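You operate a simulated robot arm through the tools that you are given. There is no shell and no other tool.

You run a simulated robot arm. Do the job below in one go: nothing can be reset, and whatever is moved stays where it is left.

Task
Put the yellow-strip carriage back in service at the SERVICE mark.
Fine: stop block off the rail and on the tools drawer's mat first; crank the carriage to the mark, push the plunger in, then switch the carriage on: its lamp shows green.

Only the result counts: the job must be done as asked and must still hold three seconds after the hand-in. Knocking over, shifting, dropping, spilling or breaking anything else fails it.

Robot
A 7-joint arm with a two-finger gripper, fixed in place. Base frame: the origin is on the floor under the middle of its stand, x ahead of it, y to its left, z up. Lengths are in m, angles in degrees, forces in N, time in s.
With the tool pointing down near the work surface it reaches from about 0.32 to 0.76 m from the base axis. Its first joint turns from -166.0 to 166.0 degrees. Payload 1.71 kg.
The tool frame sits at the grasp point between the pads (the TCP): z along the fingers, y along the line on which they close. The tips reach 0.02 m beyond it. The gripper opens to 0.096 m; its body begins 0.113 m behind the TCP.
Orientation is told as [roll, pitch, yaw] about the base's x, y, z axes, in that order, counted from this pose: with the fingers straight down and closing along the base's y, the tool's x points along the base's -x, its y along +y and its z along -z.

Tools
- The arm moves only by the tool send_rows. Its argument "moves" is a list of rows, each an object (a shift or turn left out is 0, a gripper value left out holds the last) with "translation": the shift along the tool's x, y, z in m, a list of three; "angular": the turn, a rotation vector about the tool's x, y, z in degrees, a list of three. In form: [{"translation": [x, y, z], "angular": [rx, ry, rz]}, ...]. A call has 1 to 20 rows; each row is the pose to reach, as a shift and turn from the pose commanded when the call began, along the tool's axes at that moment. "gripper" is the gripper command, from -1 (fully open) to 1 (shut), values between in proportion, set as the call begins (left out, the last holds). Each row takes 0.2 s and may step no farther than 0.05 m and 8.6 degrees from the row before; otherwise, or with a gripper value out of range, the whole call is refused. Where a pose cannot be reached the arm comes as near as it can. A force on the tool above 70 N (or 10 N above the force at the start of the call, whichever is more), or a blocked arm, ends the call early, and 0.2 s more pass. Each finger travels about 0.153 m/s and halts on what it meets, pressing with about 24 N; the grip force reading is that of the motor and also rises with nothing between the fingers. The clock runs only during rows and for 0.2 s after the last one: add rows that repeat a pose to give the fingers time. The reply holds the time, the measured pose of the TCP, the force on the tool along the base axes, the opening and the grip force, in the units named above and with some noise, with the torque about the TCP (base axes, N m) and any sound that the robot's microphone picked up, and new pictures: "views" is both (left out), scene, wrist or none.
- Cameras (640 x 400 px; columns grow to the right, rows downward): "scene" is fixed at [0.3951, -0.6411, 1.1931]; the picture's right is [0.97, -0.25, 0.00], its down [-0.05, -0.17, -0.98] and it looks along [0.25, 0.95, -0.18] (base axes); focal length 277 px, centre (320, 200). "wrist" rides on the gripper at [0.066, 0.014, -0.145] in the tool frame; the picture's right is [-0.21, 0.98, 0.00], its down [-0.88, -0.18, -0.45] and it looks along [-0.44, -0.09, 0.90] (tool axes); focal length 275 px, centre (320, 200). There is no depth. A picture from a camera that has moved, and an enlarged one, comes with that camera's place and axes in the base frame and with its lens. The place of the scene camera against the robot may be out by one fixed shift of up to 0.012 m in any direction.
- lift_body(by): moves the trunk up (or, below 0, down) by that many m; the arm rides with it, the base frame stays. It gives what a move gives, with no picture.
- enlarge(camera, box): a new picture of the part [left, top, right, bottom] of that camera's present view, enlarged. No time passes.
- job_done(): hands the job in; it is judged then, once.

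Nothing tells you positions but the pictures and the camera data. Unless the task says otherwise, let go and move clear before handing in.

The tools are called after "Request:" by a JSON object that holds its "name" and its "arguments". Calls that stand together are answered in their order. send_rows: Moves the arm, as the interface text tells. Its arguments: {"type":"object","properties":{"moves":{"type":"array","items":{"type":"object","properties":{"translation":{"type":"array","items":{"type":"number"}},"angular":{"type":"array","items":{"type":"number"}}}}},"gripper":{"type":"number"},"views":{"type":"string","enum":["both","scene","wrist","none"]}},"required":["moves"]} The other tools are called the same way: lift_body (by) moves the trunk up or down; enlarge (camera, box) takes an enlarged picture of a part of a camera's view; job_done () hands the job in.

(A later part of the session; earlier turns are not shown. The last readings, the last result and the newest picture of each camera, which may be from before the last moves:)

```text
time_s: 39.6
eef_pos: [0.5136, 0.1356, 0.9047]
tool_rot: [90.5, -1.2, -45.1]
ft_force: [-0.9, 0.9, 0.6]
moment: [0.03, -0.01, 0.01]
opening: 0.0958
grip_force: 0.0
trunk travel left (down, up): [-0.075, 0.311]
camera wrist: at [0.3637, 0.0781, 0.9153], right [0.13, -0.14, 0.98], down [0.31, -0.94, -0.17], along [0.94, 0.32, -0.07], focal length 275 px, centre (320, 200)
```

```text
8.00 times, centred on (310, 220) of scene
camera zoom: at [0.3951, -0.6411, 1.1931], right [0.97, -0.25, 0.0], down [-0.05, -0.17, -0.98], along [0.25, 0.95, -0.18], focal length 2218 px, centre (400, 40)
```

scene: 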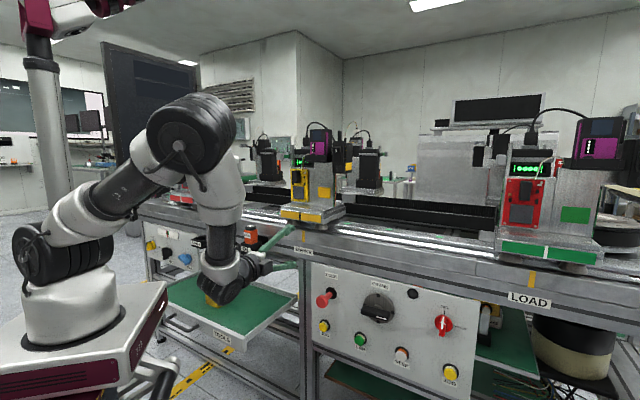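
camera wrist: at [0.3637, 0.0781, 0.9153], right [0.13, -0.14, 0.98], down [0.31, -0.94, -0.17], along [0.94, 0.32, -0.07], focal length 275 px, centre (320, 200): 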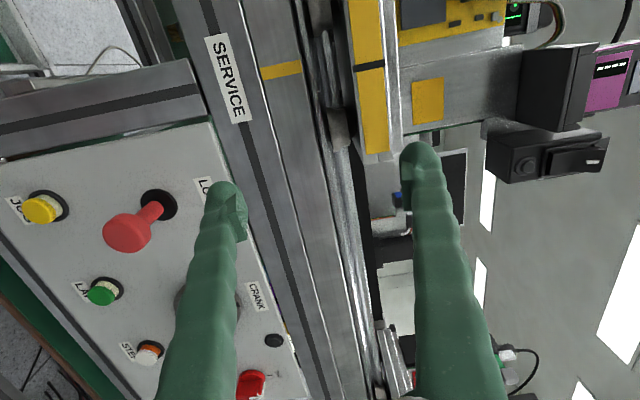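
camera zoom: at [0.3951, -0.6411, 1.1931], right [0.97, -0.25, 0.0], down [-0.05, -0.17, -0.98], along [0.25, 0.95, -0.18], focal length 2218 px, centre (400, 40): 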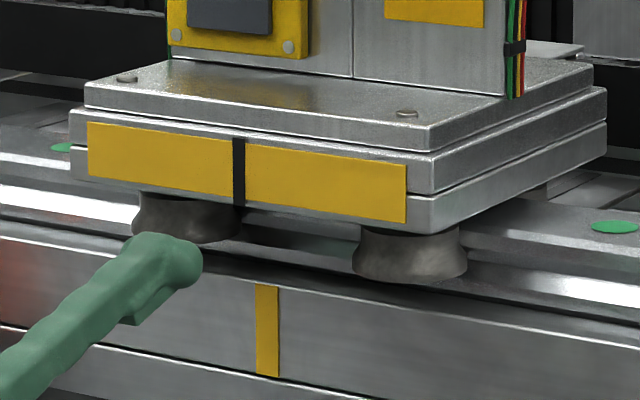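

The straight-on view shows the mark about 11 mm past the tick (toward LOAD). I'll confirm by shifting the camera 5 cm sideways to measure the parallax between the two planes.

Request:
{"name": "send_rows", "arguments": {"moves": [{"translation": [-0.03, 0, 0]}, {"translation": [-0.06, 0, 0]}, {"translation": [-0.06, 0, 0]}], "views": "wrist"}}

Request:
{"name": "enlarge", "arguments": {"camera": "wrist", "box": [250, 0, 410, 100]}}

```text
time_s: 40.4
eef_pos: [0.5556, 0.0954, 0.9031]
tool_rot: [90.6, -1.0, -45.0]
ft_force: [-0.2, -1.2, 1.1]
moment: [-0.03, 0.0, 0.01]
opening: 0.0961
grip_force: 0.1
trunk travel left (down, up): [-0.075, 0.311]
camera wrist: at [0.4071, 0.0381, 0.9144], right [0.13, -0.14, 0.98], down [0.31, -0.94, -0.17], along [0.94, 0.33, -0.07], focal length 275 px, centre (320, 200)
```

wrist: 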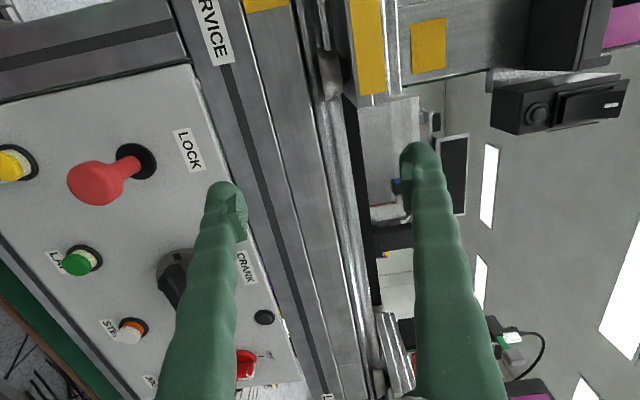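

```text
4.00 times, centred on (330, 50) of wrist
camera zoom: at [0.4071, 0.0381, 0.9144], right [0.13, -0.14, 0.98], down [0.31, -0.94, -0.17], along [0.94, 0.33, -0.07], focal length 1101 px, centre (280, 800)
```

zoom: 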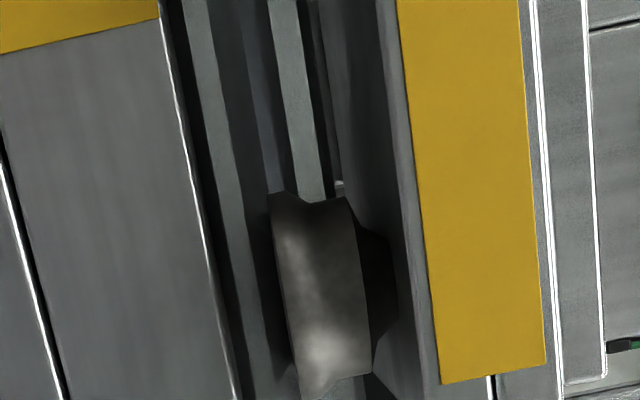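

That went out of frame; shifting the other way instead.

Request:
{"name": "send_rows", "arguments": {"moves": [{"translation": [0.04, 0, 0]}, {"translation": [0.08, 0, 0]}, {"translation": [0.11, 0, 0]}, {"translation": [0.11, 0, 0]}], "views": "wrist"}}

Request:
{"name": "enlarge", "arguments": {"camera": "wrist", "box": [250, 70, 410, 170]}}

```text
time_s: 41.4
eef_pos: [0.4823, 0.1767, 0.898]
tool_rot: [90.6, -1.1, -45.0]
ft_force: [-0.3, -0.2, -0.1]
moment: [0.0, 0.03, -0.04]
opening: 0.096
grip_force: 0.0
trunk travel left (down, up): [-0.075, 0.311]
camera wrist: at [0.3325, 0.1196, 0.9109], right [0.13, -0.14, 0.98], down [0.31, -0.94, -0.17], along [0.94, 0.32, -0.07], focal length 275 px, centre (320, 200)
```

wrist: 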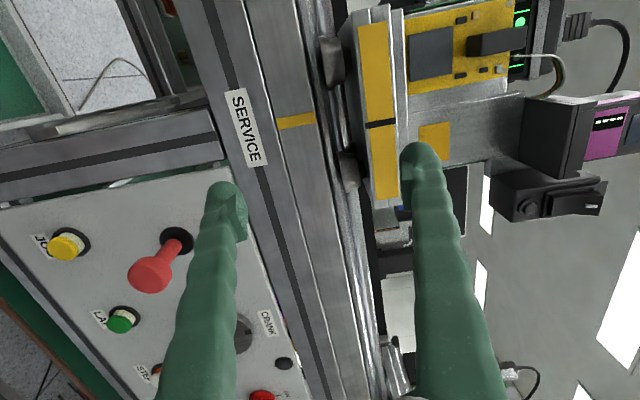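

```text
4.00 times, centred on (330, 120) of wrist
camera zoom: at [0.3325, 0.1196, 0.9109], right [0.13, -0.14, 0.98], down [0.31, -0.94, -0.17], along [0.94, 0.32, -0.07], focal length 1101 px, centre (280, 520)
```

zoom: 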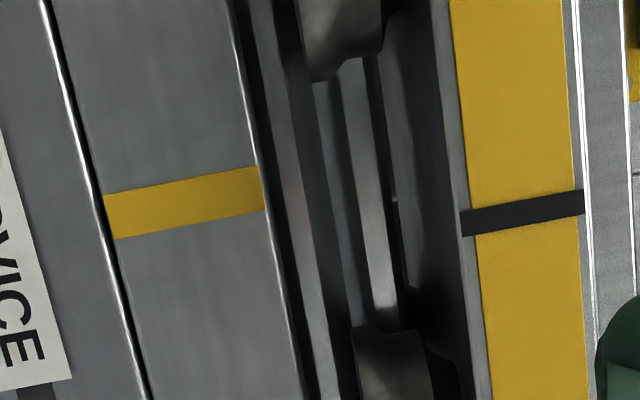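

Triangulation from two wrist positions confirms it: the tick is at u≈0.2006 and the carriage mark at u≈0.2125, so I'm about 12 mm too far. I'll return to the crank and turn it back about 13.5°.

Request:
{"name": "send_rows", "arguments": {"moves": [{"translation": [-0.035, -0.026, 0]}, {"translation": [-0.07, -0.052, 0]}, {"translation": [-0.105, -0.078, 0]}, {"translation": [-0.14, -0.104, 0]}, {"translation": [-0.175, -0.13, 0]}, {"translation": [-0.21, -0.156, 0]}, {"translation": [-0.245, -0.182, 0]}, {"translation": [-0.28, -0.2095, 0]}, {"translation": [-0.28, -0.2095, 0.02]}, {"translation": [-0.28, -0.2095, 0.02]}]}}

Request:
{"name": "enlarge", "arguments": {"camera": "wrist", "box": [200, 60, 440, 210]}}

```text
time_s: 43.6
eef_pos: [0.699, -0.0112, 0.696]
tool_rot: [90.6, -1.1, -45.0]
ft_force: [0.3, -0.2, 0.8]
moment: [0.0, 0.0, 0.0]
opening: 0.096
grip_force: 0.1
trunk travel left (down, up): [-0.075, 0.311]
camera wrist: at [0.5496, -0.0682, 0.7076], right [0.13, -0.14, 0.98], down [0.31, -0.94, -0.17], along [0.94, 0.33, -0.07], focal length 275 px, centre (320, 200)
```

scene: 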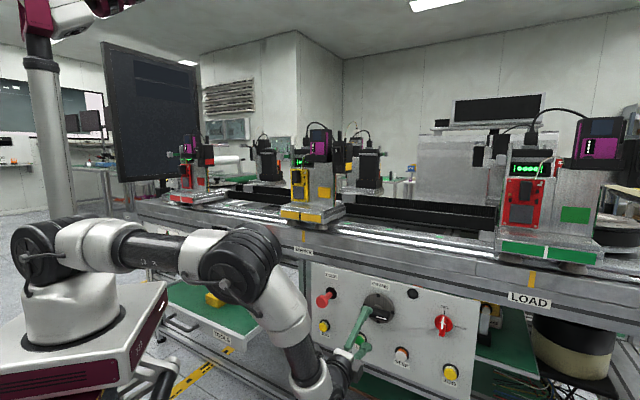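
wrist: 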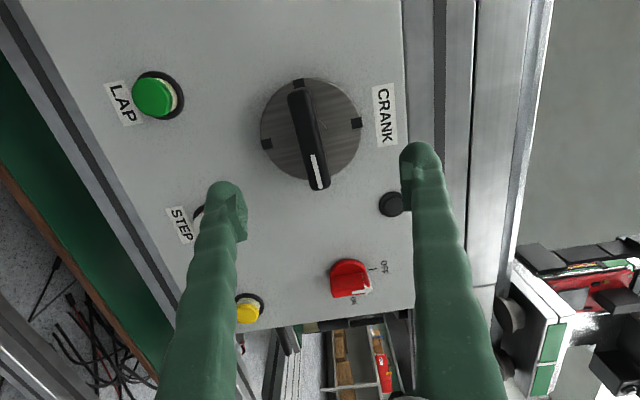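

```text
2.67 times, centred on (320, 135) of wrist
camera zoom: at [0.5496, -0.0682, 0.7076], right [0.13, -0.14, 0.98], down [0.31, -0.94, -0.17], along [0.94, 0.33, -0.07], focal length 734 px, centre (320, 373)
```

zoom: 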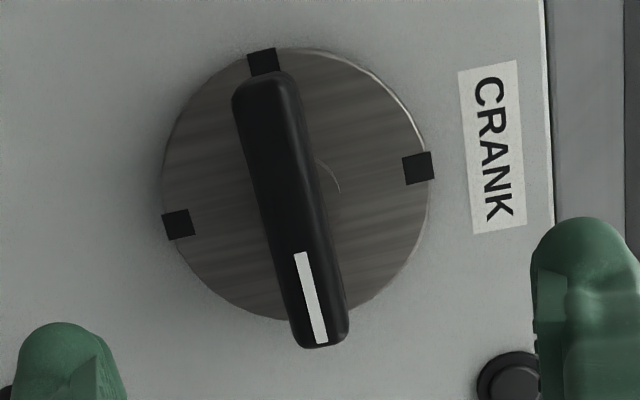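

The crank axis is 8 mm left and 7 mm below the tool axis. I'll correct for that and advance onto the bar.

Request:
{"name": "send_rows", "arguments": {"moves": [{"translation": [0.008, -0.0067, 0.02]}, {"translation": [0.008, -0.0067, 0.045]}, {"translation": [0.008, -0.0067, 0.07]}, {"translation": [0.008, -0.0067, 0.09]}, {"translation": [0.008, -0.0067, 0.09]}], "views": "wrist"}}

Request:
{"name": "enlarge", "arguments": {"camera": "scene", "box": [330, 270, 426, 330]}}

```text
time_s: 44.8
eef_pos: [0.7552, 0.0603, 0.6891]
tool_rot: [90.6, -1.1, -45.0]
ft_force: [-0.6, -0.9, 0.2]
moment: [-0.02, 0.0, 0.0]
opening: 0.0962
grip_force: 0.0
trunk travel left (down, up): [-0.075, 0.311]
camera wrist: at [0.6064, 0.0028, 0.7002], right [0.13, -0.14, 0.98], down [0.31, -0.94, -0.17], along [0.94, 0.33, -0.07], focal length 275 px, centre (320, 200)
```

wrist: 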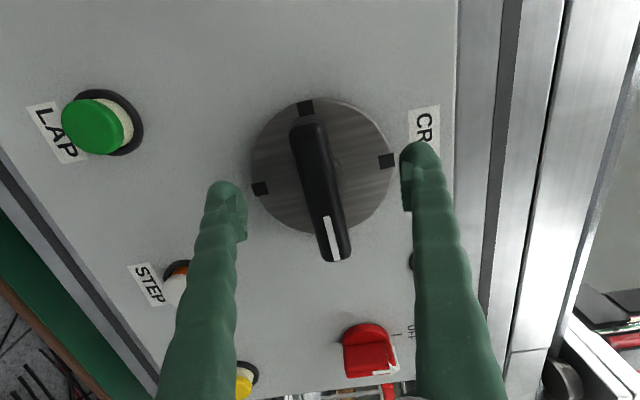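

```text
6.67 times, centred on (378, 300) of scene
camera zoom: at [0.3951, -0.6411, 1.1931], right [0.97, -0.25, 0.0], down [-0.05, -0.17, -0.98], along [0.25, 0.95, -0.18], focal length 1848 px, centre (-67, -467)
```

zoom: 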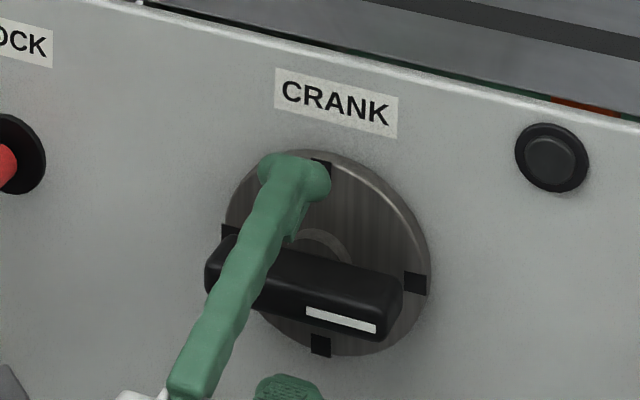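

Positioned on the bar again; closing, then checking that the carriage hasn't shifted.

Request:
{"name": "send_rows", "arguments": {"moves": [{"translation": [0, 0, 0]}, {"translation": [0, 0, 0]}, {"translation": [0, 0, 0]}, {"translation": [0, 0, 0]}], "gripper": 1, "views": "none"}}

Request:
{"name": "enlarge", "arguments": {"camera": "scene", "box": [274, 200, 330, 235]}}

Request:
{"name": "send_rows", "arguments": {"moves": [{"angular": [0, 0, -5]}, {"angular": [0, 0, -10]}, {"angular": [0, 0, -12]}, {"angular": [0, 0, -12]}], "views": "none"}}

Request:
{"name": "enlarge", "arguments": {"camera": "scene", "box": [274, 200, 330, 235]}}

```text
time_s: 45.8
eef_pos: [0.757, 0.0605, 0.6887]
tool_rot: [90.7, -1.1, -45.0]
ft_force: [2.1, 0.9, 5.3]
moment: [-0.06, -0.13, 0.04]
opening: 0.0193
grip_force: 35.1
trunk travel left (down, up): [-0.075, 0.311]
```

```text
11.43 times, centred on (302, 218) of scene
camera zoom: at [0.3951, -0.6411, 1.1931], right [0.97, -0.25, 0.0], down [-0.05, -0.17, -0.98], along [0.25, 0.95, -0.18], focal length 3168 px, centre (526, 0)
```

zoom: 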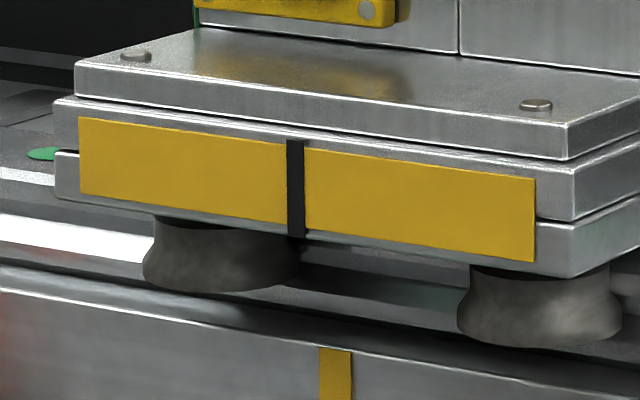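

```text
time_s: 46.8
eef_pos: [0.7557, 0.0604, 0.6881]
tool_rot: [90.4, -13.0, -45.1]
ft_force: [7.9, 1.4, -0.4]
moment: [0.09, 0.11, -0.12]
opening: 0.0189
grip_force: 35.0
trunk travel left (down, up): [-0.075, 0.311]
```

```text
11.43 times, centred on (302, 218) of scene
camera zoom: at [0.3951, -0.6411, 1.1931], right [0.97, -0.25, 0.0], down [-0.05, -0.17, -0.98], along [0.25, 0.95, -0.18], focal length 3168 px, centre (526, 0)
```

zoom: 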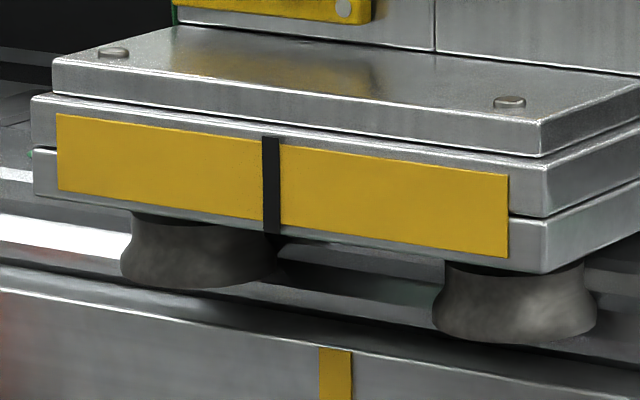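

Moved back about 8.7 mm; about 2.8 mm remain by my reckoning. Turning back another 3.5°.

Request:
{"name": "send_rows", "arguments": {"moves": [{"angular": [0, 0, -2]}, {"angular": [0, 0, -3.5]}, {"angular": [0, 0, -3.5]}], "views": "none"}}

Request:
{"name": "enlarge", "arguments": {"camera": "scene", "box": [274, 200, 330, 235]}}

```text
time_s: 47.6
eef_pos: [0.756, 0.06, 0.6895]
tool_rot: [90.4, -16.6, -45.0]
ft_force: [10.7, 3.1, -4.1]
moment: [0.11, 0.21, -0.03]
opening: 0.0193
grip_force: 35.2
trunk travel left (down, up): [-0.075, 0.311]
```

```text
11.43 times, centred on (302, 218) of scene
camera zoom: at [0.3951, -0.6411, 1.1931], right [0.97, -0.25, 0.0], down [-0.05, -0.17, -0.98], along [0.25, 0.95, -0.18], focal length 3168 px, centre (526, 0)
```

zoom: 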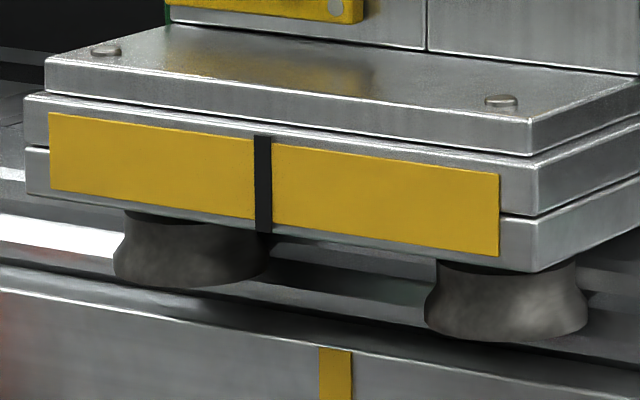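

The mark is at the predicted column. Releasing the crank and going back for the straight-on check.

Request:
{"name": "send_rows", "arguments": {"moves": [{"translation": [0, 0, 0]}, {"translation": [0, 0, 0]}, {"translation": [0, 0, 0]}], "gripper": -1, "views": "none"}}

Request:
{"name": "send_rows", "arguments": {"moves": [{"translation": [0, 0, -0.04]}, {"translation": [0, 0, -0.08]}, {"translation": [0, 0, -0.11]}, {"translation": [0, 0, -0.11], "angular": [0, 0, 8]}, {"translation": [0, 0, -0.11], "angular": [0, 0, 15.5]}, {"translation": [0, 0, -0.11], "angular": [0, 0, 15.5]}], "views": "none"}}

Request:
{"name": "enlarge", "arguments": {"camera": "scene", "box": [274, 200, 330, 235]}}

```text
time_s: 48.4
eef_pos: [0.7553, 0.0593, 0.69]
tool_rot: [90.5, -16.6, -45.1]
ft_force: [-0.4, 0.1, -0.5]
moment: [-0.01, 0.0, 0.01]
opening: 0.0959
grip_force: 0.0
trunk travel left (down, up): [-0.075, 0.311]
```

```text
time_s: 49.8
eef_pos: [0.6782, -0.0215, 0.6882]
tool_rot: [90.6, -1.0, -45.1]
ft_force: [-0.6, 0.4, 0.2]
moment: [0.0, -0.02, 0.04]
opening: 0.096
grip_force: 0.1
trunk travel left (down, up): [-0.075, 0.311]
```

```text
11.43 times, centred on (302, 218) of scene
camera zoom: at [0.3951, -0.6411, 1.1931], right [0.97, -0.25, 0.0], down [-0.05, -0.17, -0.98], along [0.25, 0.95, -0.18], focal length 3168 px, centre (526, 0)
```

zoom: 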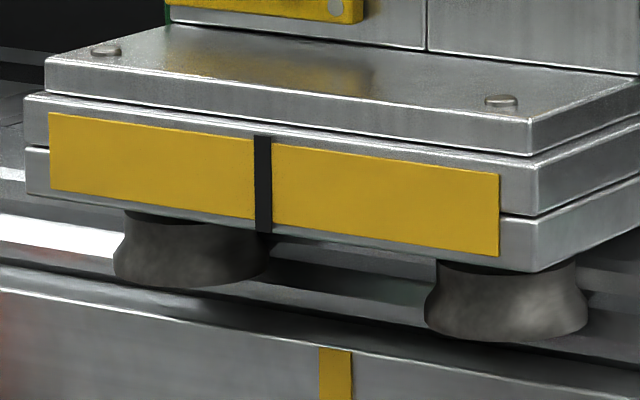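

Request:
{"name": "send_rows", "arguments": {"moves": [{"translation": [0.033, 0.031, 0]}, {"translation": [0.066, 0.062, 0]}, {"translation": [0.099, 0.093, 0]}, {"translation": [0.132, 0.124, 0]}, {"translation": [0.165, 0.155, 0]}, {"translation": [0.198, 0.186, 0]}, {"translation": [0.229, 0.217, 0]}, {"translation": [0.229, 0.217, 0]}], "views": "wrist"}}

Request:
{"name": "enlarge", "arguments": {"camera": "wrist", "box": [250, 30, 410, 130]}}

```text
time_s: 51.6
eef_pos: [0.511, 0.1429, 0.8989]
tool_rot: [90.6, -1.2, -45.1]
ft_force: [0.1, -0.6, 0.6]
moment: [0.04, 0.03, -0.02]
opening: 0.096
grip_force: 0.1
trunk travel left (down, up): [-0.075, 0.311]
camera wrist: at [0.3606, 0.0865, 0.9099], right [0.13, -0.14, 0.98], down [0.31, -0.94, -0.17], along [0.94, 0.33, -0.07], focal length 275 px, centre (320, 200)
```

wrist: 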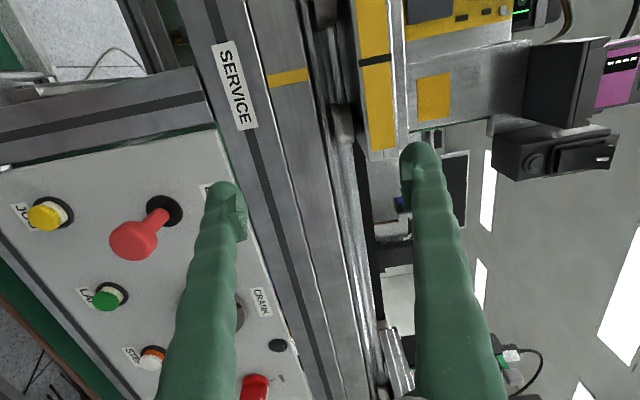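

```text
4.00 times, centred on (330, 80) of wrist
camera zoom: at [0.3606, 0.0865, 0.9099], right [0.13, -0.14, 0.98], down [0.31, -0.94, -0.17], along [0.94, 0.33, -0.07], focal length 1101 px, centre (280, 680)
```

zoom: 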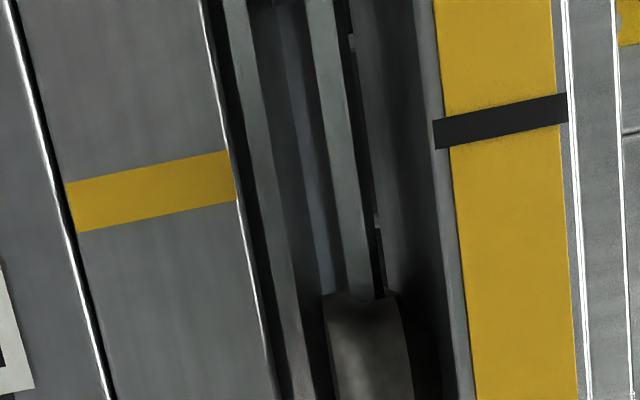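

The tick and the carriage mark now line up within about half a millimetre. Next is the LOCK plunger at about u 0.32, z 0.69: I'll close the fingers and line up in front of it.

Request:
{"name": "send_rows", "arguments": {"moves": [{"translation": [-0.01, -0.035, 0]}, {"translation": [-0.02, -0.07, 0]}, {"translation": [-0.03, -0.105, 0]}, {"translation": [-0.04, -0.14, 0]}, {"translation": [-0.05, -0.175, 0]}, {"translation": [-0.06, -0.205, 0]}, {"translation": [-0.06, -0.205, 0]}], "gripper": 1}}

Request:
{"name": "enlarge", "arguments": {"camera": "wrist", "box": [200, 60, 440, 210]}}

Request:
{"name": "enlarge", "arguments": {"camera": "scene", "box": [290, 260, 386, 320]}}

```text
time_s: 53.2
eef_pos: [0.5568, 0.0989, 0.6947]
tool_rot: [90.6, -1.1, -45.0]
ft_force: [0.1, 0.0, -0.2]
moment: [-0.02, -0.01, -0.01]
opening: 0.0
grip_force: 23.4
trunk travel left (down, up): [-0.075, 0.311]
camera wrist: at [0.408, 0.0413, 0.7054], right [0.13, -0.14, 0.98], down [0.31, -0.94, -0.17], along [0.94, 0.33, -0.07], focal length 275 px, centre (320, 200)
```

scene: 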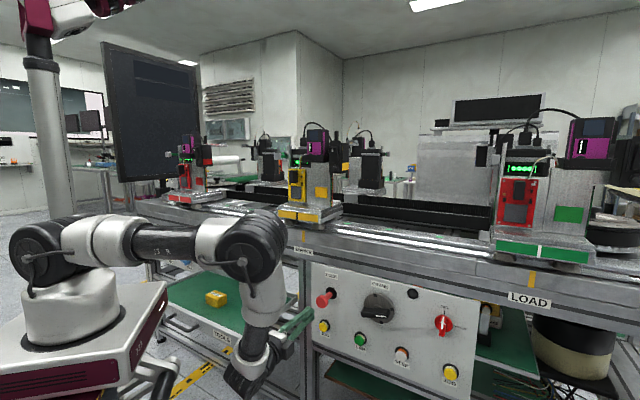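
wrist: 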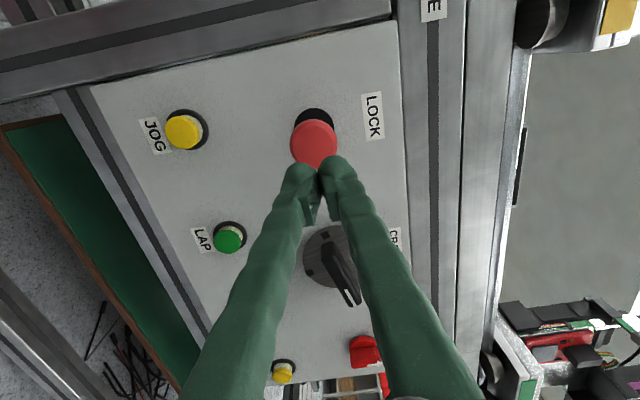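

```text
2.67 times, centred on (320, 135) of wrist
camera zoom: at [0.408, 0.0413, 0.7054], right [0.13, -0.14, 0.98], down [0.31, -0.94, -0.17], along [0.94, 0.33, -0.07], focal length 734 px, centre (320, 373)
```

zoom: 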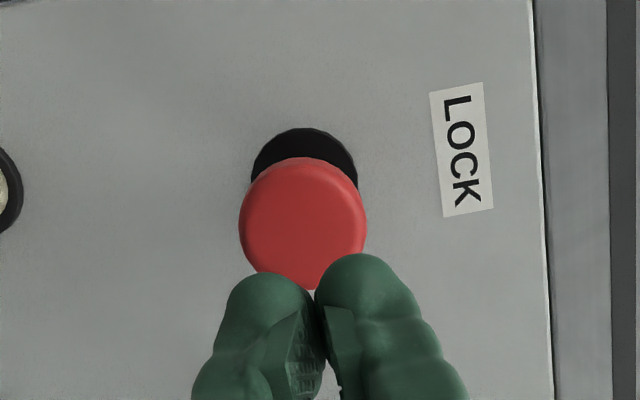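

```text
6.67 times, centred on (338, 290) of scene
camera zoom: at [0.3951, -0.6411, 1.1931], right [0.97, -0.25, 0.0], down [-0.05, -0.17, -0.98], along [0.25, 0.95, -0.18], focal length 1848 px, centre (200, -400)
```

zoom: 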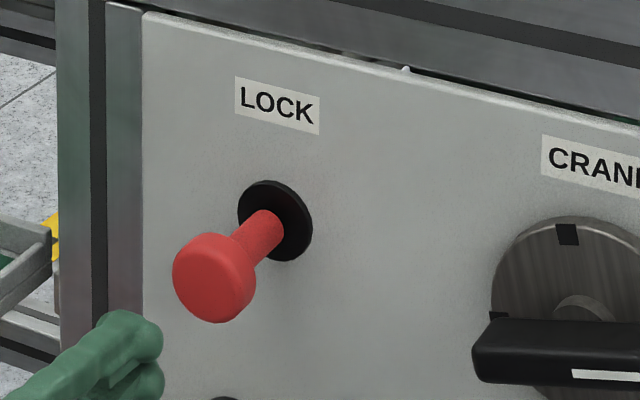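

The plunger axis is 6.5 mm left and 4 mm below the tool axis. I'll correct and approach until just before contact.

Request:
{"name": "send_rows", "arguments": {"moves": [{"translation": [0.0065, -0.004, 0.02]}, {"translation": [0.0065, -0.004, 0.04]}, {"translation": [0.0065, -0.004, 0.055]}, {"translation": [0.0065, -0.004, 0.055]}], "views": "wrist"}}

Request:
{"name": "enlarge", "arguments": {"camera": "scene", "box": [290, 260, 386, 320]}}

```text
time_s: 54.2
eef_pos: [0.5913, 0.1432, 0.695]
tool_rot: [90.6, -1.0, -45.0]
ft_force: [0.1, 0.5, -0.1]
moment: [-0.01, -0.02, 0.0]
opening: 0.0004
grip_force: 24.0
trunk travel left (down, up): [-0.075, 0.311]
camera wrist: at [0.442, 0.0856, 0.7064], right [0.13, -0.14, 0.98], down [0.31, -0.94, -0.17], along [0.94, 0.33, -0.07], focal length 275 px, centre (320, 200)
```

wrist: 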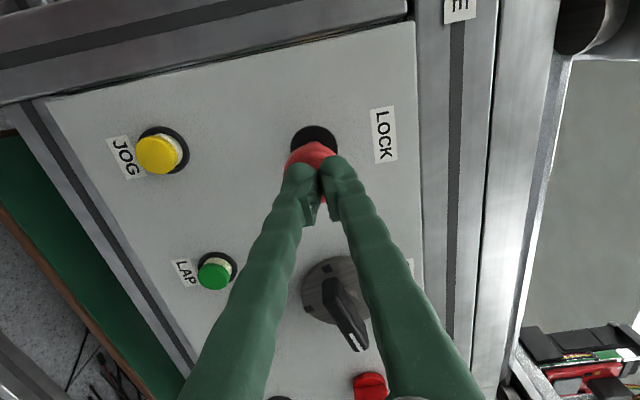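

```text
6.67 times, centred on (338, 290) of scene
camera zoom: at [0.3951, -0.6411, 1.1931], right [0.97, -0.25, 0.0], down [-0.05, -0.17, -0.98], along [0.25, 0.95, -0.18], focal length 1848 px, centre (200, -400)
```

zoom: 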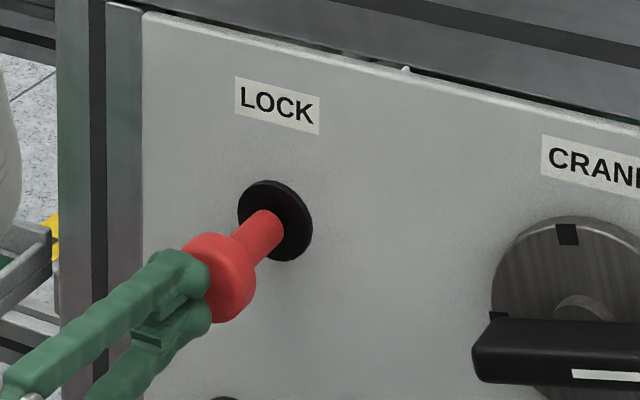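

The closed fingertips are right at the plunger head. Pushing in gradually.

Request:
{"name": "send_rows", "arguments": {"moves": [{"translation": [0, -0.002, 0.008]}, {"translation": [0, -0.002, 0.016]}, {"translation": [0, -0.002, 0.024]}, {"translation": [0, -0.002, 0.03]}, {"translation": [0, -0.002, 0.03]}], "views": "wrist"}}

Request:
{"name": "enlarge", "arguments": {"camera": "scene", "box": [290, 260, 386, 320]}}

```text
time_s: 55.4
eef_pos: [0.6138, 0.1644, 0.693]
tool_rot: [90.5, -1.2, -45.1]
ft_force: [1.3, -0.4, -0.8]
moment: [-0.01, 0.01, 0.03]
opening: 0.0
grip_force: 24.2
trunk travel left (down, up): [-0.075, 0.311]
camera wrist: at [0.4632, 0.1083, 0.7049], right [0.13, -0.14, 0.98], down [0.31, -0.94, -0.17], along [0.94, 0.33, -0.07], focal length 275 px, centre (320, 200)
```

wrist: 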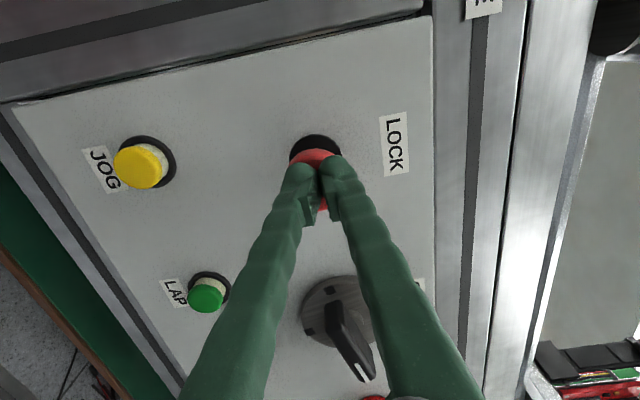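

```text
6.67 times, centred on (338, 290) of scene
camera zoom: at [0.3951, -0.6411, 1.1931], right [0.97, -0.25, 0.0], down [-0.05, -0.17, -0.98], along [0.25, 0.95, -0.18], focal length 1848 px, centre (200, -400)
```

zoom: 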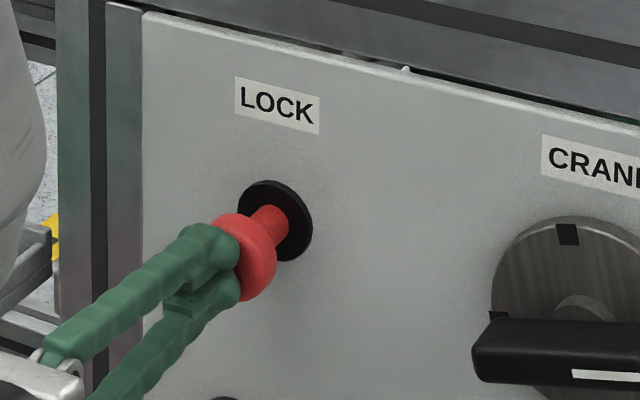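

The plunger is sliding in with little resistance. Continuing the push.

Request:
{"name": "send_rows", "arguments": {"moves": [{"translation": [0, 0, 0.006]}, {"translation": [0, 0, 0.012]}, {"translation": [0, 0, 0.018]}, {"translation": [0, 0, 0.018]}], "views": "wrist"}}

Request:
{"name": "enlarge", "arguments": {"camera": "scene", "box": [290, 260, 386, 320]}}

```text
time_s: 56.4
eef_pos: [0.6185, 0.172, 0.6928]
tool_rot: [90.4, -1.2, -45.3]
ft_force: [-42.7, -50.8, -6.5]
moment: [-0.03, 0.29, -0.03]
opening: 0.0056
grip_force: 29.4
trunk travel left (down, up): [-0.075, 0.311]
camera wrist: at [0.4692, 0.1153, 0.7049], right [0.12, -0.14, 0.98], down [0.3, -0.94, -0.17], along [0.94, 0.32, -0.08], focal length 275 px, centre (320, 200)
```

wrist: 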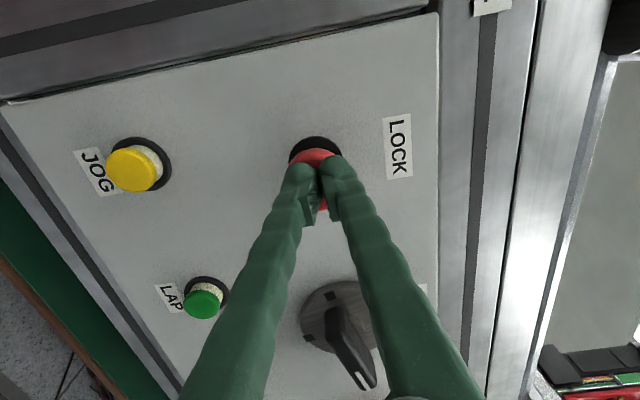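

```text
6.67 times, centred on (338, 290) of scene
camera zoom: at [0.3951, -0.6411, 1.1931], right [0.97, -0.25, 0.0], down [-0.05, -0.17, -0.98], along [0.25, 0.95, -0.18], focal length 1848 px, centre (200, -400)
```

zoom: 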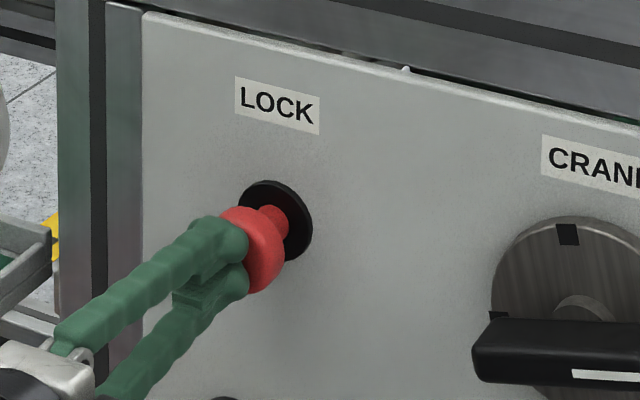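

The push met a firm stop (≈66 N) after about 3 cm of travel. I'll back off and see whether the plunger stays in, and look at the details.

Request:
{"name": "send_rows", "arguments": {"moves": [{"translation": [0, 0, -0.02]}, {"translation": [0, 0, -0.05]}, {"translation": [0, 0, -0.08]}, {"translation": [0, 0, -0.08]}], "views": "both"}}

Request:
{"name": "enlarge", "arguments": {"camera": "scene", "box": [290, 260, 386, 320]}}

Request:
{"name": "enlarge", "arguments": {"camera": "wrist", "box": [200, 60, 440, 210]}}

Request:
{"name": "enlarge", "arguments": {"camera": "scene", "box": [274, 200, 330, 235]}}

```text
time_s: 57.4
eef_pos: [0.5685, 0.1234, 0.6951]
tool_rot: [90.7, -1.2, -44.9]
ft_force: [-0.6, -0.1, -0.1]
moment: [0.0, 0.01, -0.01]
opening: 0.0
grip_force: 29.4
trunk travel left (down, up): [-0.075, 0.311]
camera wrist: at [0.4198, 0.066, 0.706], right [0.12, -0.14, 0.98], down [0.31, -0.93, -0.17], along [0.94, 0.33, -0.07], focal length 275 px, centre (320, 200)
```

scene: 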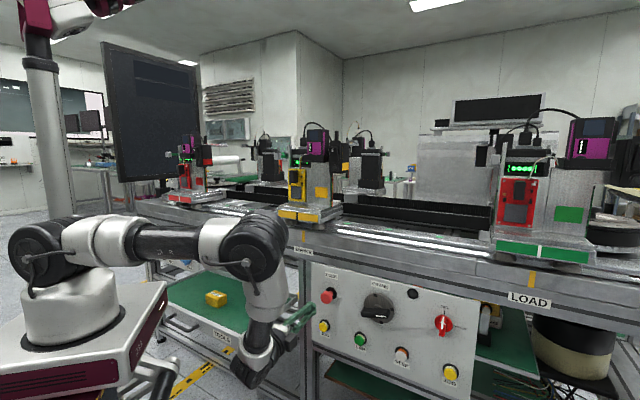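
wrist: 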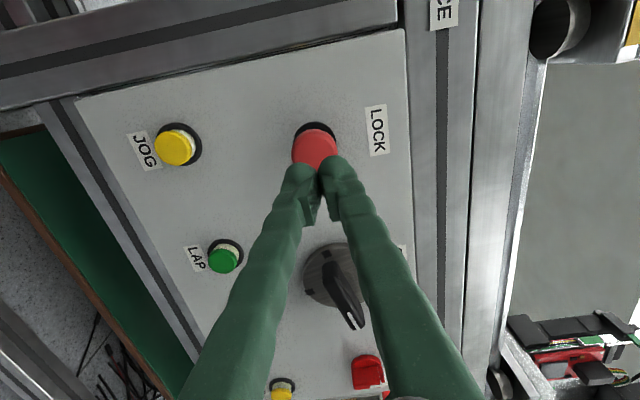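

```text
6.67 times, centred on (338, 290) of scene
camera zoom: at [0.3951, -0.6411, 1.1931], right [0.97, -0.25, 0.0], down [-0.05, -0.17, -0.98], along [0.25, 0.95, -0.18], focal length 1848 px, centre (200, -400)
```

zoom: 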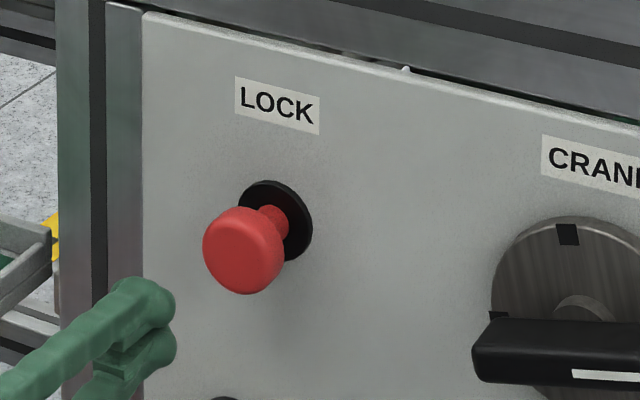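

```text
2.67 times, centred on (320, 135) of wrist
camera zoom: at [0.4198, 0.066, 0.706], right [0.12, -0.14, 0.98], down [0.31, -0.93, -0.17], along [0.94, 0.33, -0.07], focal length 734 px, centre (320, 373)
```

zoom: 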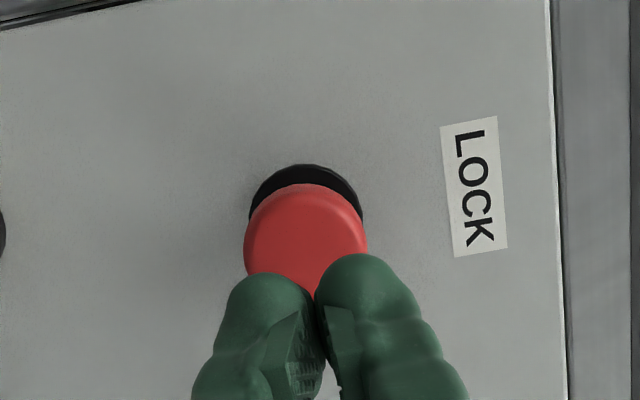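

```text
11.43 times, centred on (302, 218) of scene
camera zoom: at [0.3951, -0.6411, 1.1931], right [0.97, -0.25, 0.0], down [-0.05, -0.17, -0.98], along [0.25, 0.95, -0.18], focal length 3168 px, centre (526, 0)
```

zoom: 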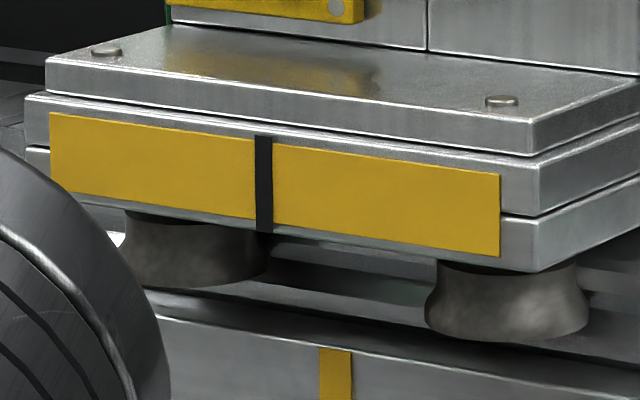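

The plunger stayed in, about 3 cm further than before. I'll look closely at the panel's round indicator and the carriage box before deciding whether it is fully seated.

Request:
{"name": "enlarge", "arguments": {"camera": "scene", "box": [340, 270, 460, 345]}}

Request:
{"name": "enlarge", "arguments": {"camera": "scene", "box": [280, 120, 360, 170]}}

Request:
{"name": "enlarge", "arguments": {"camera": "scene", "box": [270, 145, 366, 205]}}

Request:
{"name": "enlarge", "arguments": {"camera": "scene", "box": [310, 270, 358, 300]}}

```text
5.33 times, centred on (400, 308) of scene
camera zoom: at [0.3951, -0.6411, 1.1931], right [0.97, -0.25, 0.0], down [-0.05, -0.17, -0.98], along [0.25, 0.95, -0.18], focal length 1478 px, centre (-107, -373)
```

zoom: 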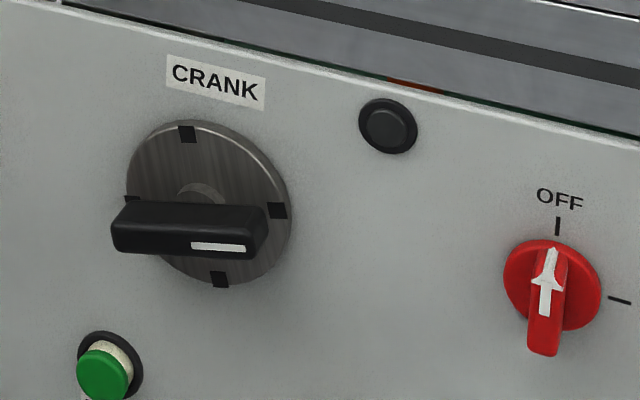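

```text
8.00 times, centred on (320, 145) of scene
camera zoom: at [0.3951, -0.6411, 1.1931], right [0.97, -0.25, 0.0], down [-0.05, -0.17, -0.98], along [0.25, 0.95, -0.18], focal length 2218 px, centre (320, 640)
```

zoom: 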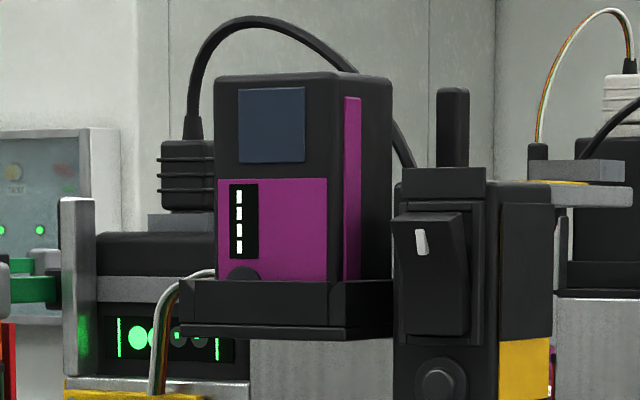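

```text
6.67 times, centred on (318, 175) of scene
camera zoom: at [0.3951, -0.6411, 1.1931], right [0.97, -0.25, 0.0], down [-0.05, -0.17, -0.98], along [0.25, 0.95, -0.18], focal length 1848 px, centre (333, 367)
```

zoom: 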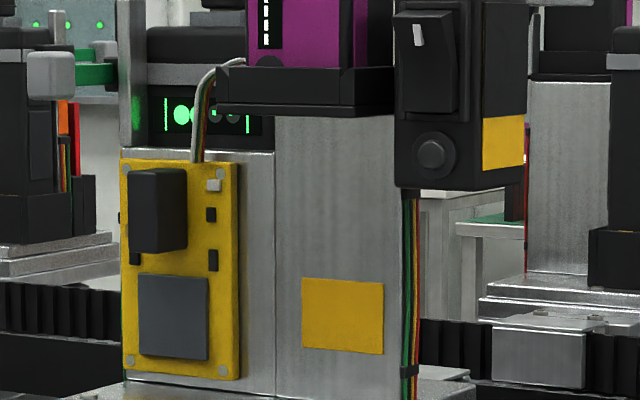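

```text
13.33 times, centred on (334, 285) of scene
camera zoom: at [0.3951, -0.6411, 1.1931], right [0.97, -0.25, 0.0], down [-0.05, -0.17, -0.98], along [0.25, 0.95, -0.18], focal length 3696 px, centre (133, -933)
```

zoom: 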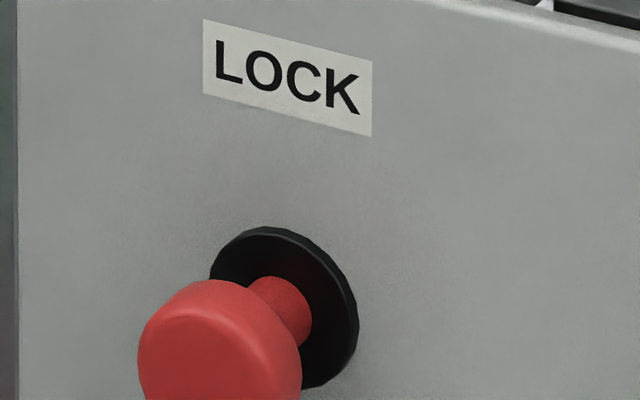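

The plunger travelled about 3.0 cm and stays there, which looks fully seated. To be sure the lock really holds, I'll re-grip the crank and try a very small turn: it should resist.

Request:
{"name": "send_rows", "arguments": {"moves": [{"translation": [0, 0, -0.025]}, {"translation": [-0.04, -0.001, -0.025], "angular": [0, 0, -4]}, {"translation": [-0.08, -0.002, -0.025], "angular": [0, 0, -8]}, {"translation": [-0.12, -0.003, -0.025], "angular": [0, 0, -12]}, {"translation": [-0.16, -0.004, -0.025], "angular": [0, 0, -15.4]}, {"translation": [-0.1795, -0.005, -0.01], "angular": [0, 0, -15.4]}, {"translation": [-0.1795, -0.005, -0.01], "angular": [0, 0, -15.4]}], "gripper": -1, "views": "wrist"}}

Request:
{"name": "enlarge", "arguments": {"camera": "wrist", "box": [200, 60, 440, 210]}}

```text
time_s: 59.0
eef_pos: [0.6913, -0.0131, 0.6899]
tool_rot: [90.6, -16.4, -45.1]
ft_force: [-0.4, 0.0, -0.7]
moment: [0.0, -0.01, 0.0]
opening: 0.096
grip_force: 0.0
trunk travel left (down, up): [-0.075, 0.311]
camera wrist: at [0.5417, -0.0707, 0.6844], right [-0.06, 0.05, 1.0], down [0.32, -0.95, 0.07], along [0.95, 0.32, 0.04], focal length 275 px, centre (320, 200)
```

wrist: 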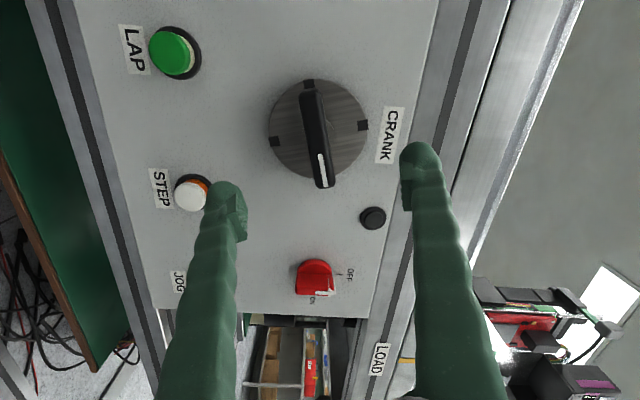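

```text
2.67 times, centred on (320, 135) of wrist
camera zoom: at [0.5417, -0.0707, 0.6844], right [-0.06, 0.05, 1.0], down [0.32, -0.95, 0.07], along [0.95, 0.32, 0.04], focal length 734 px, centre (320, 373)
```

zoom: 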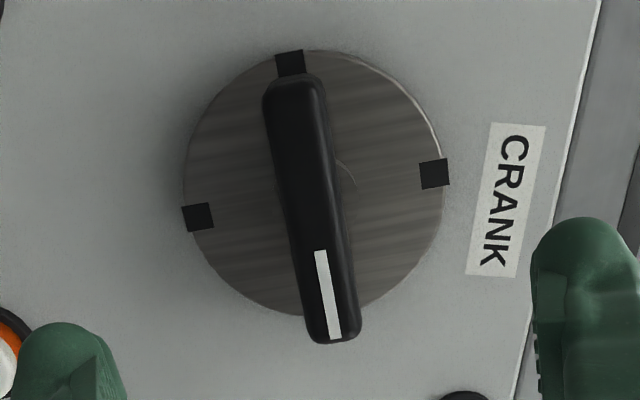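

Request:
{"name": "send_rows", "arguments": {"moves": [{"translation": [0.005, 0, 0.03]}, {"translation": [0.005, 0, 0.06]}, {"translation": [0.005, 0, 0.08]}, {"translation": [0.005, 0, 0.095]}, {"translation": [0.005, 0, 0.095]}], "views": "none"}}

Request:
{"name": "send_rows", "arguments": {"moves": [{"translation": [0, 0, 0]}, {"translation": [0, 0, 0]}, {"translation": [0, 0, 0]}, {"translation": [0, 0, 0]}], "gripper": 1, "views": "none"}}

Request:
{"name": "enlarge", "arguments": {"camera": "scene", "box": [274, 200, 330, 235]}}

Request:
{"name": "enlarge", "arguments": {"camera": "scene", "box": [330, 270, 426, 330]}}

```text
time_s: 60.2
eef_pos: [0.7548, 0.0582, 0.6901]
tool_rot: [90.5, -16.5, -45.2]
ft_force: [0.9, 0.1, 0.9]
moment: [0.01, -0.02, 0.01]
opening: 0.0964
grip_force: 0.0
trunk travel left (down, up): [-0.075, 0.311]
```

```text
time_s: 61.2
eef_pos: [0.755, 0.0574, 0.6891]
tool_rot: [90.6, -16.4, -45.0]
ft_force: [3.3, 0.4, -5.0]
moment: [0.1, 0.18, -0.15]
opening: 0.0191
grip_force: 34.9
trunk travel left (down, up): [-0.075, 0.311]
```

```text
11.43 times, centred on (302, 218) of scene
camera zoom: at [0.3951, -0.6411, 1.1931], right [0.97, -0.25, 0.0], down [-0.05, -0.17, -0.98], along [0.25, 0.95, -0.18], focal length 3168 px, centre (526, 0)
```

zoom: 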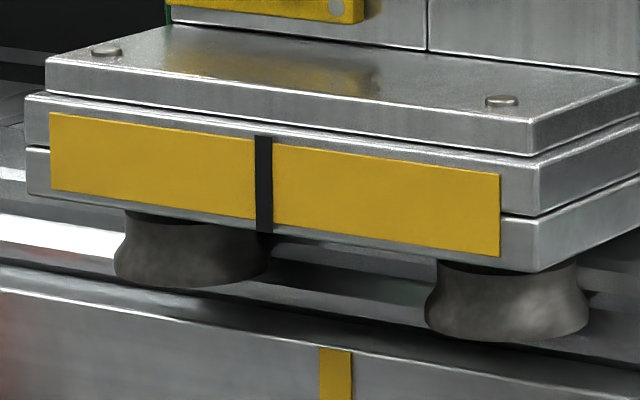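

```text
6.67 times, centred on (378, 300) of scene
camera zoom: at [0.3951, -0.6411, 1.1931], right [0.97, -0.25, 0.0], down [-0.05, -0.17, -0.98], along [0.25, 0.95, -0.18], focal length 1848 px, centre (-67, -467)
```

zoom: 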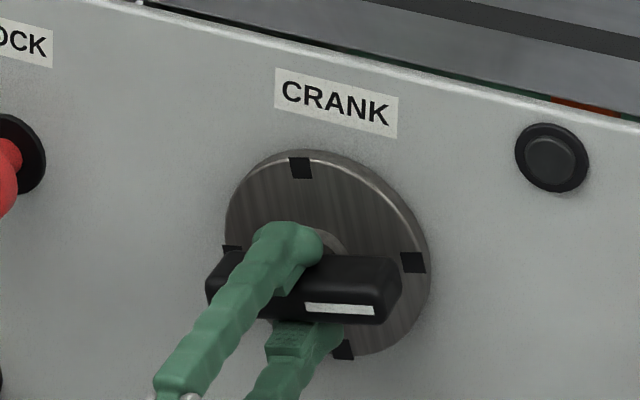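

Request:
{"name": "send_rows", "arguments": {"moves": [{"angular": [0, 0, 1]}, {"angular": [0, 0, 2]}, {"angular": [0, 0, 2]}], "views": "none"}}

Request:
{"name": "enlarge", "arguments": {"camera": "scene", "box": [274, 200, 330, 235]}}

Request:
{"name": "enlarge", "arguments": {"camera": "scene", "box": [330, 270, 426, 330]}}

```text
time_s: 62.0
eef_pos: [0.7551, 0.057, 0.6892]
tool_rot: [90.7, -14.5, -45.1]
ft_force: [7.4, -2.5, -4.1]
moment: [-0.18, -0.05, 0.14]
opening: 0.0191
grip_force: 35.2
trunk travel left (down, up): [-0.075, 0.311]
```

```text
11.43 times, centred on (302, 218) of scene
camera zoom: at [0.3951, -0.6411, 1.1931], right [0.97, -0.25, 0.0], down [-0.05, -0.17, -0.98], along [0.25, 0.95, -0.18], focal length 3168 px, centre (526, 0)
```

zoom: 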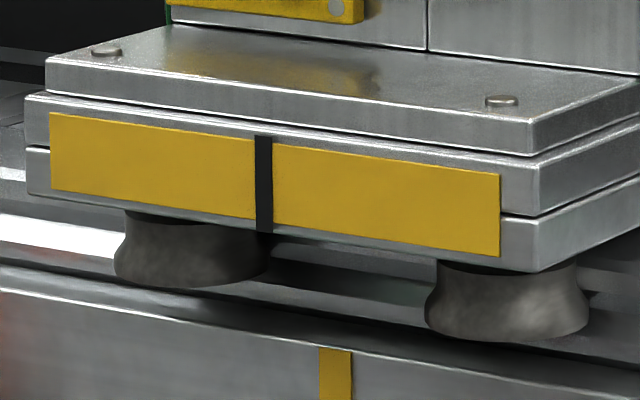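

```text
6.67 times, centred on (378, 300) of scene
camera zoom: at [0.3951, -0.6411, 1.1931], right [0.97, -0.25, 0.0], down [-0.05, -0.17, -0.98], along [0.25, 0.95, -0.18], focal length 1848 px, centre (-67, -467)
```

zoom: 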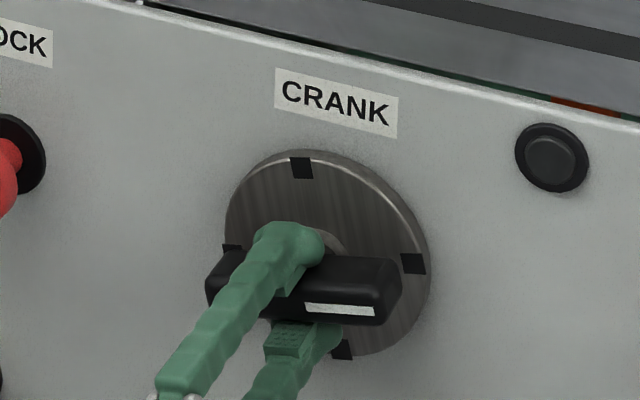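

No carriage motion at +2°, but reversal backlash could explain that. Trying 3° more.

Request:
{"name": "send_rows", "arguments": {"moves": [{"angular": [0, 0, 1.5]}, {"angular": [0, 0, 3]}, {"angular": [0, 0, 3]}], "views": "none"}}

Request:
{"name": "enlarge", "arguments": {"camera": "scene", "box": [274, 200, 330, 235]}}

Request:
{"name": "enlarge", "arguments": {"camera": "scene", "box": [330, 270, 426, 330]}}

```text
time_s: 62.8
eef_pos: [0.7558, 0.0578, 0.6887]
tool_rot: [90.6, -11.4, -45.1]
ft_force: [8.8, -2.3, -3.8]
moment: [-0.42, -0.34, -0.23]
opening: 0.0193
grip_force: 35.0
trunk travel left (down, up): [-0.075, 0.311]
```

```text
11.43 times, centred on (302, 218) of scene
camera zoom: at [0.3951, -0.6411, 1.1931], right [0.97, -0.25, 0.0], down [-0.05, -0.17, -0.98], along [0.25, 0.95, -0.18], focal length 3168 px, centre (526, 0)
```

zoom: 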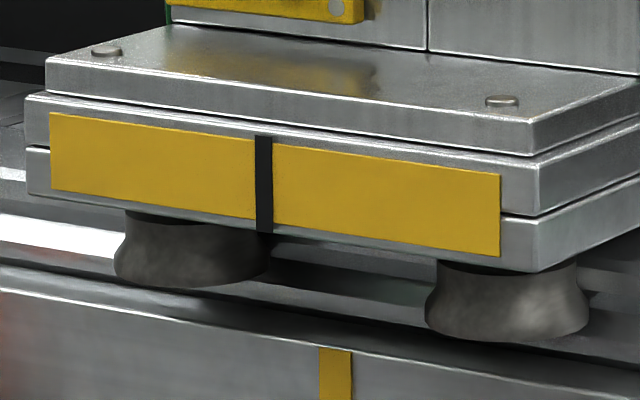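

```text
6.67 times, centred on (378, 300) of scene
camera zoom: at [0.3951, -0.6411, 1.1931], right [0.97, -0.25, 0.0], down [-0.05, -0.17, -0.98], along [0.25, 0.95, -0.18], focal length 1848 px, centre (-67, -467)
```

zoom: 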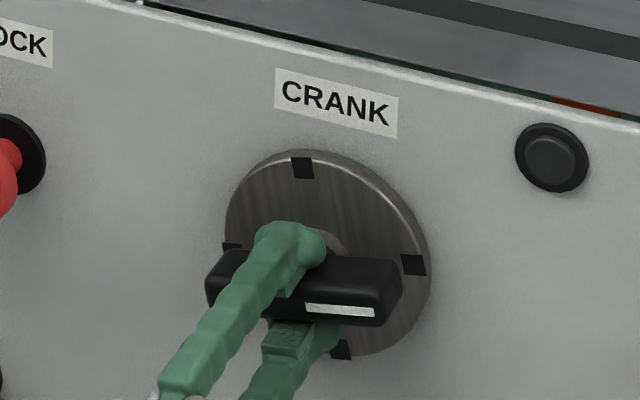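

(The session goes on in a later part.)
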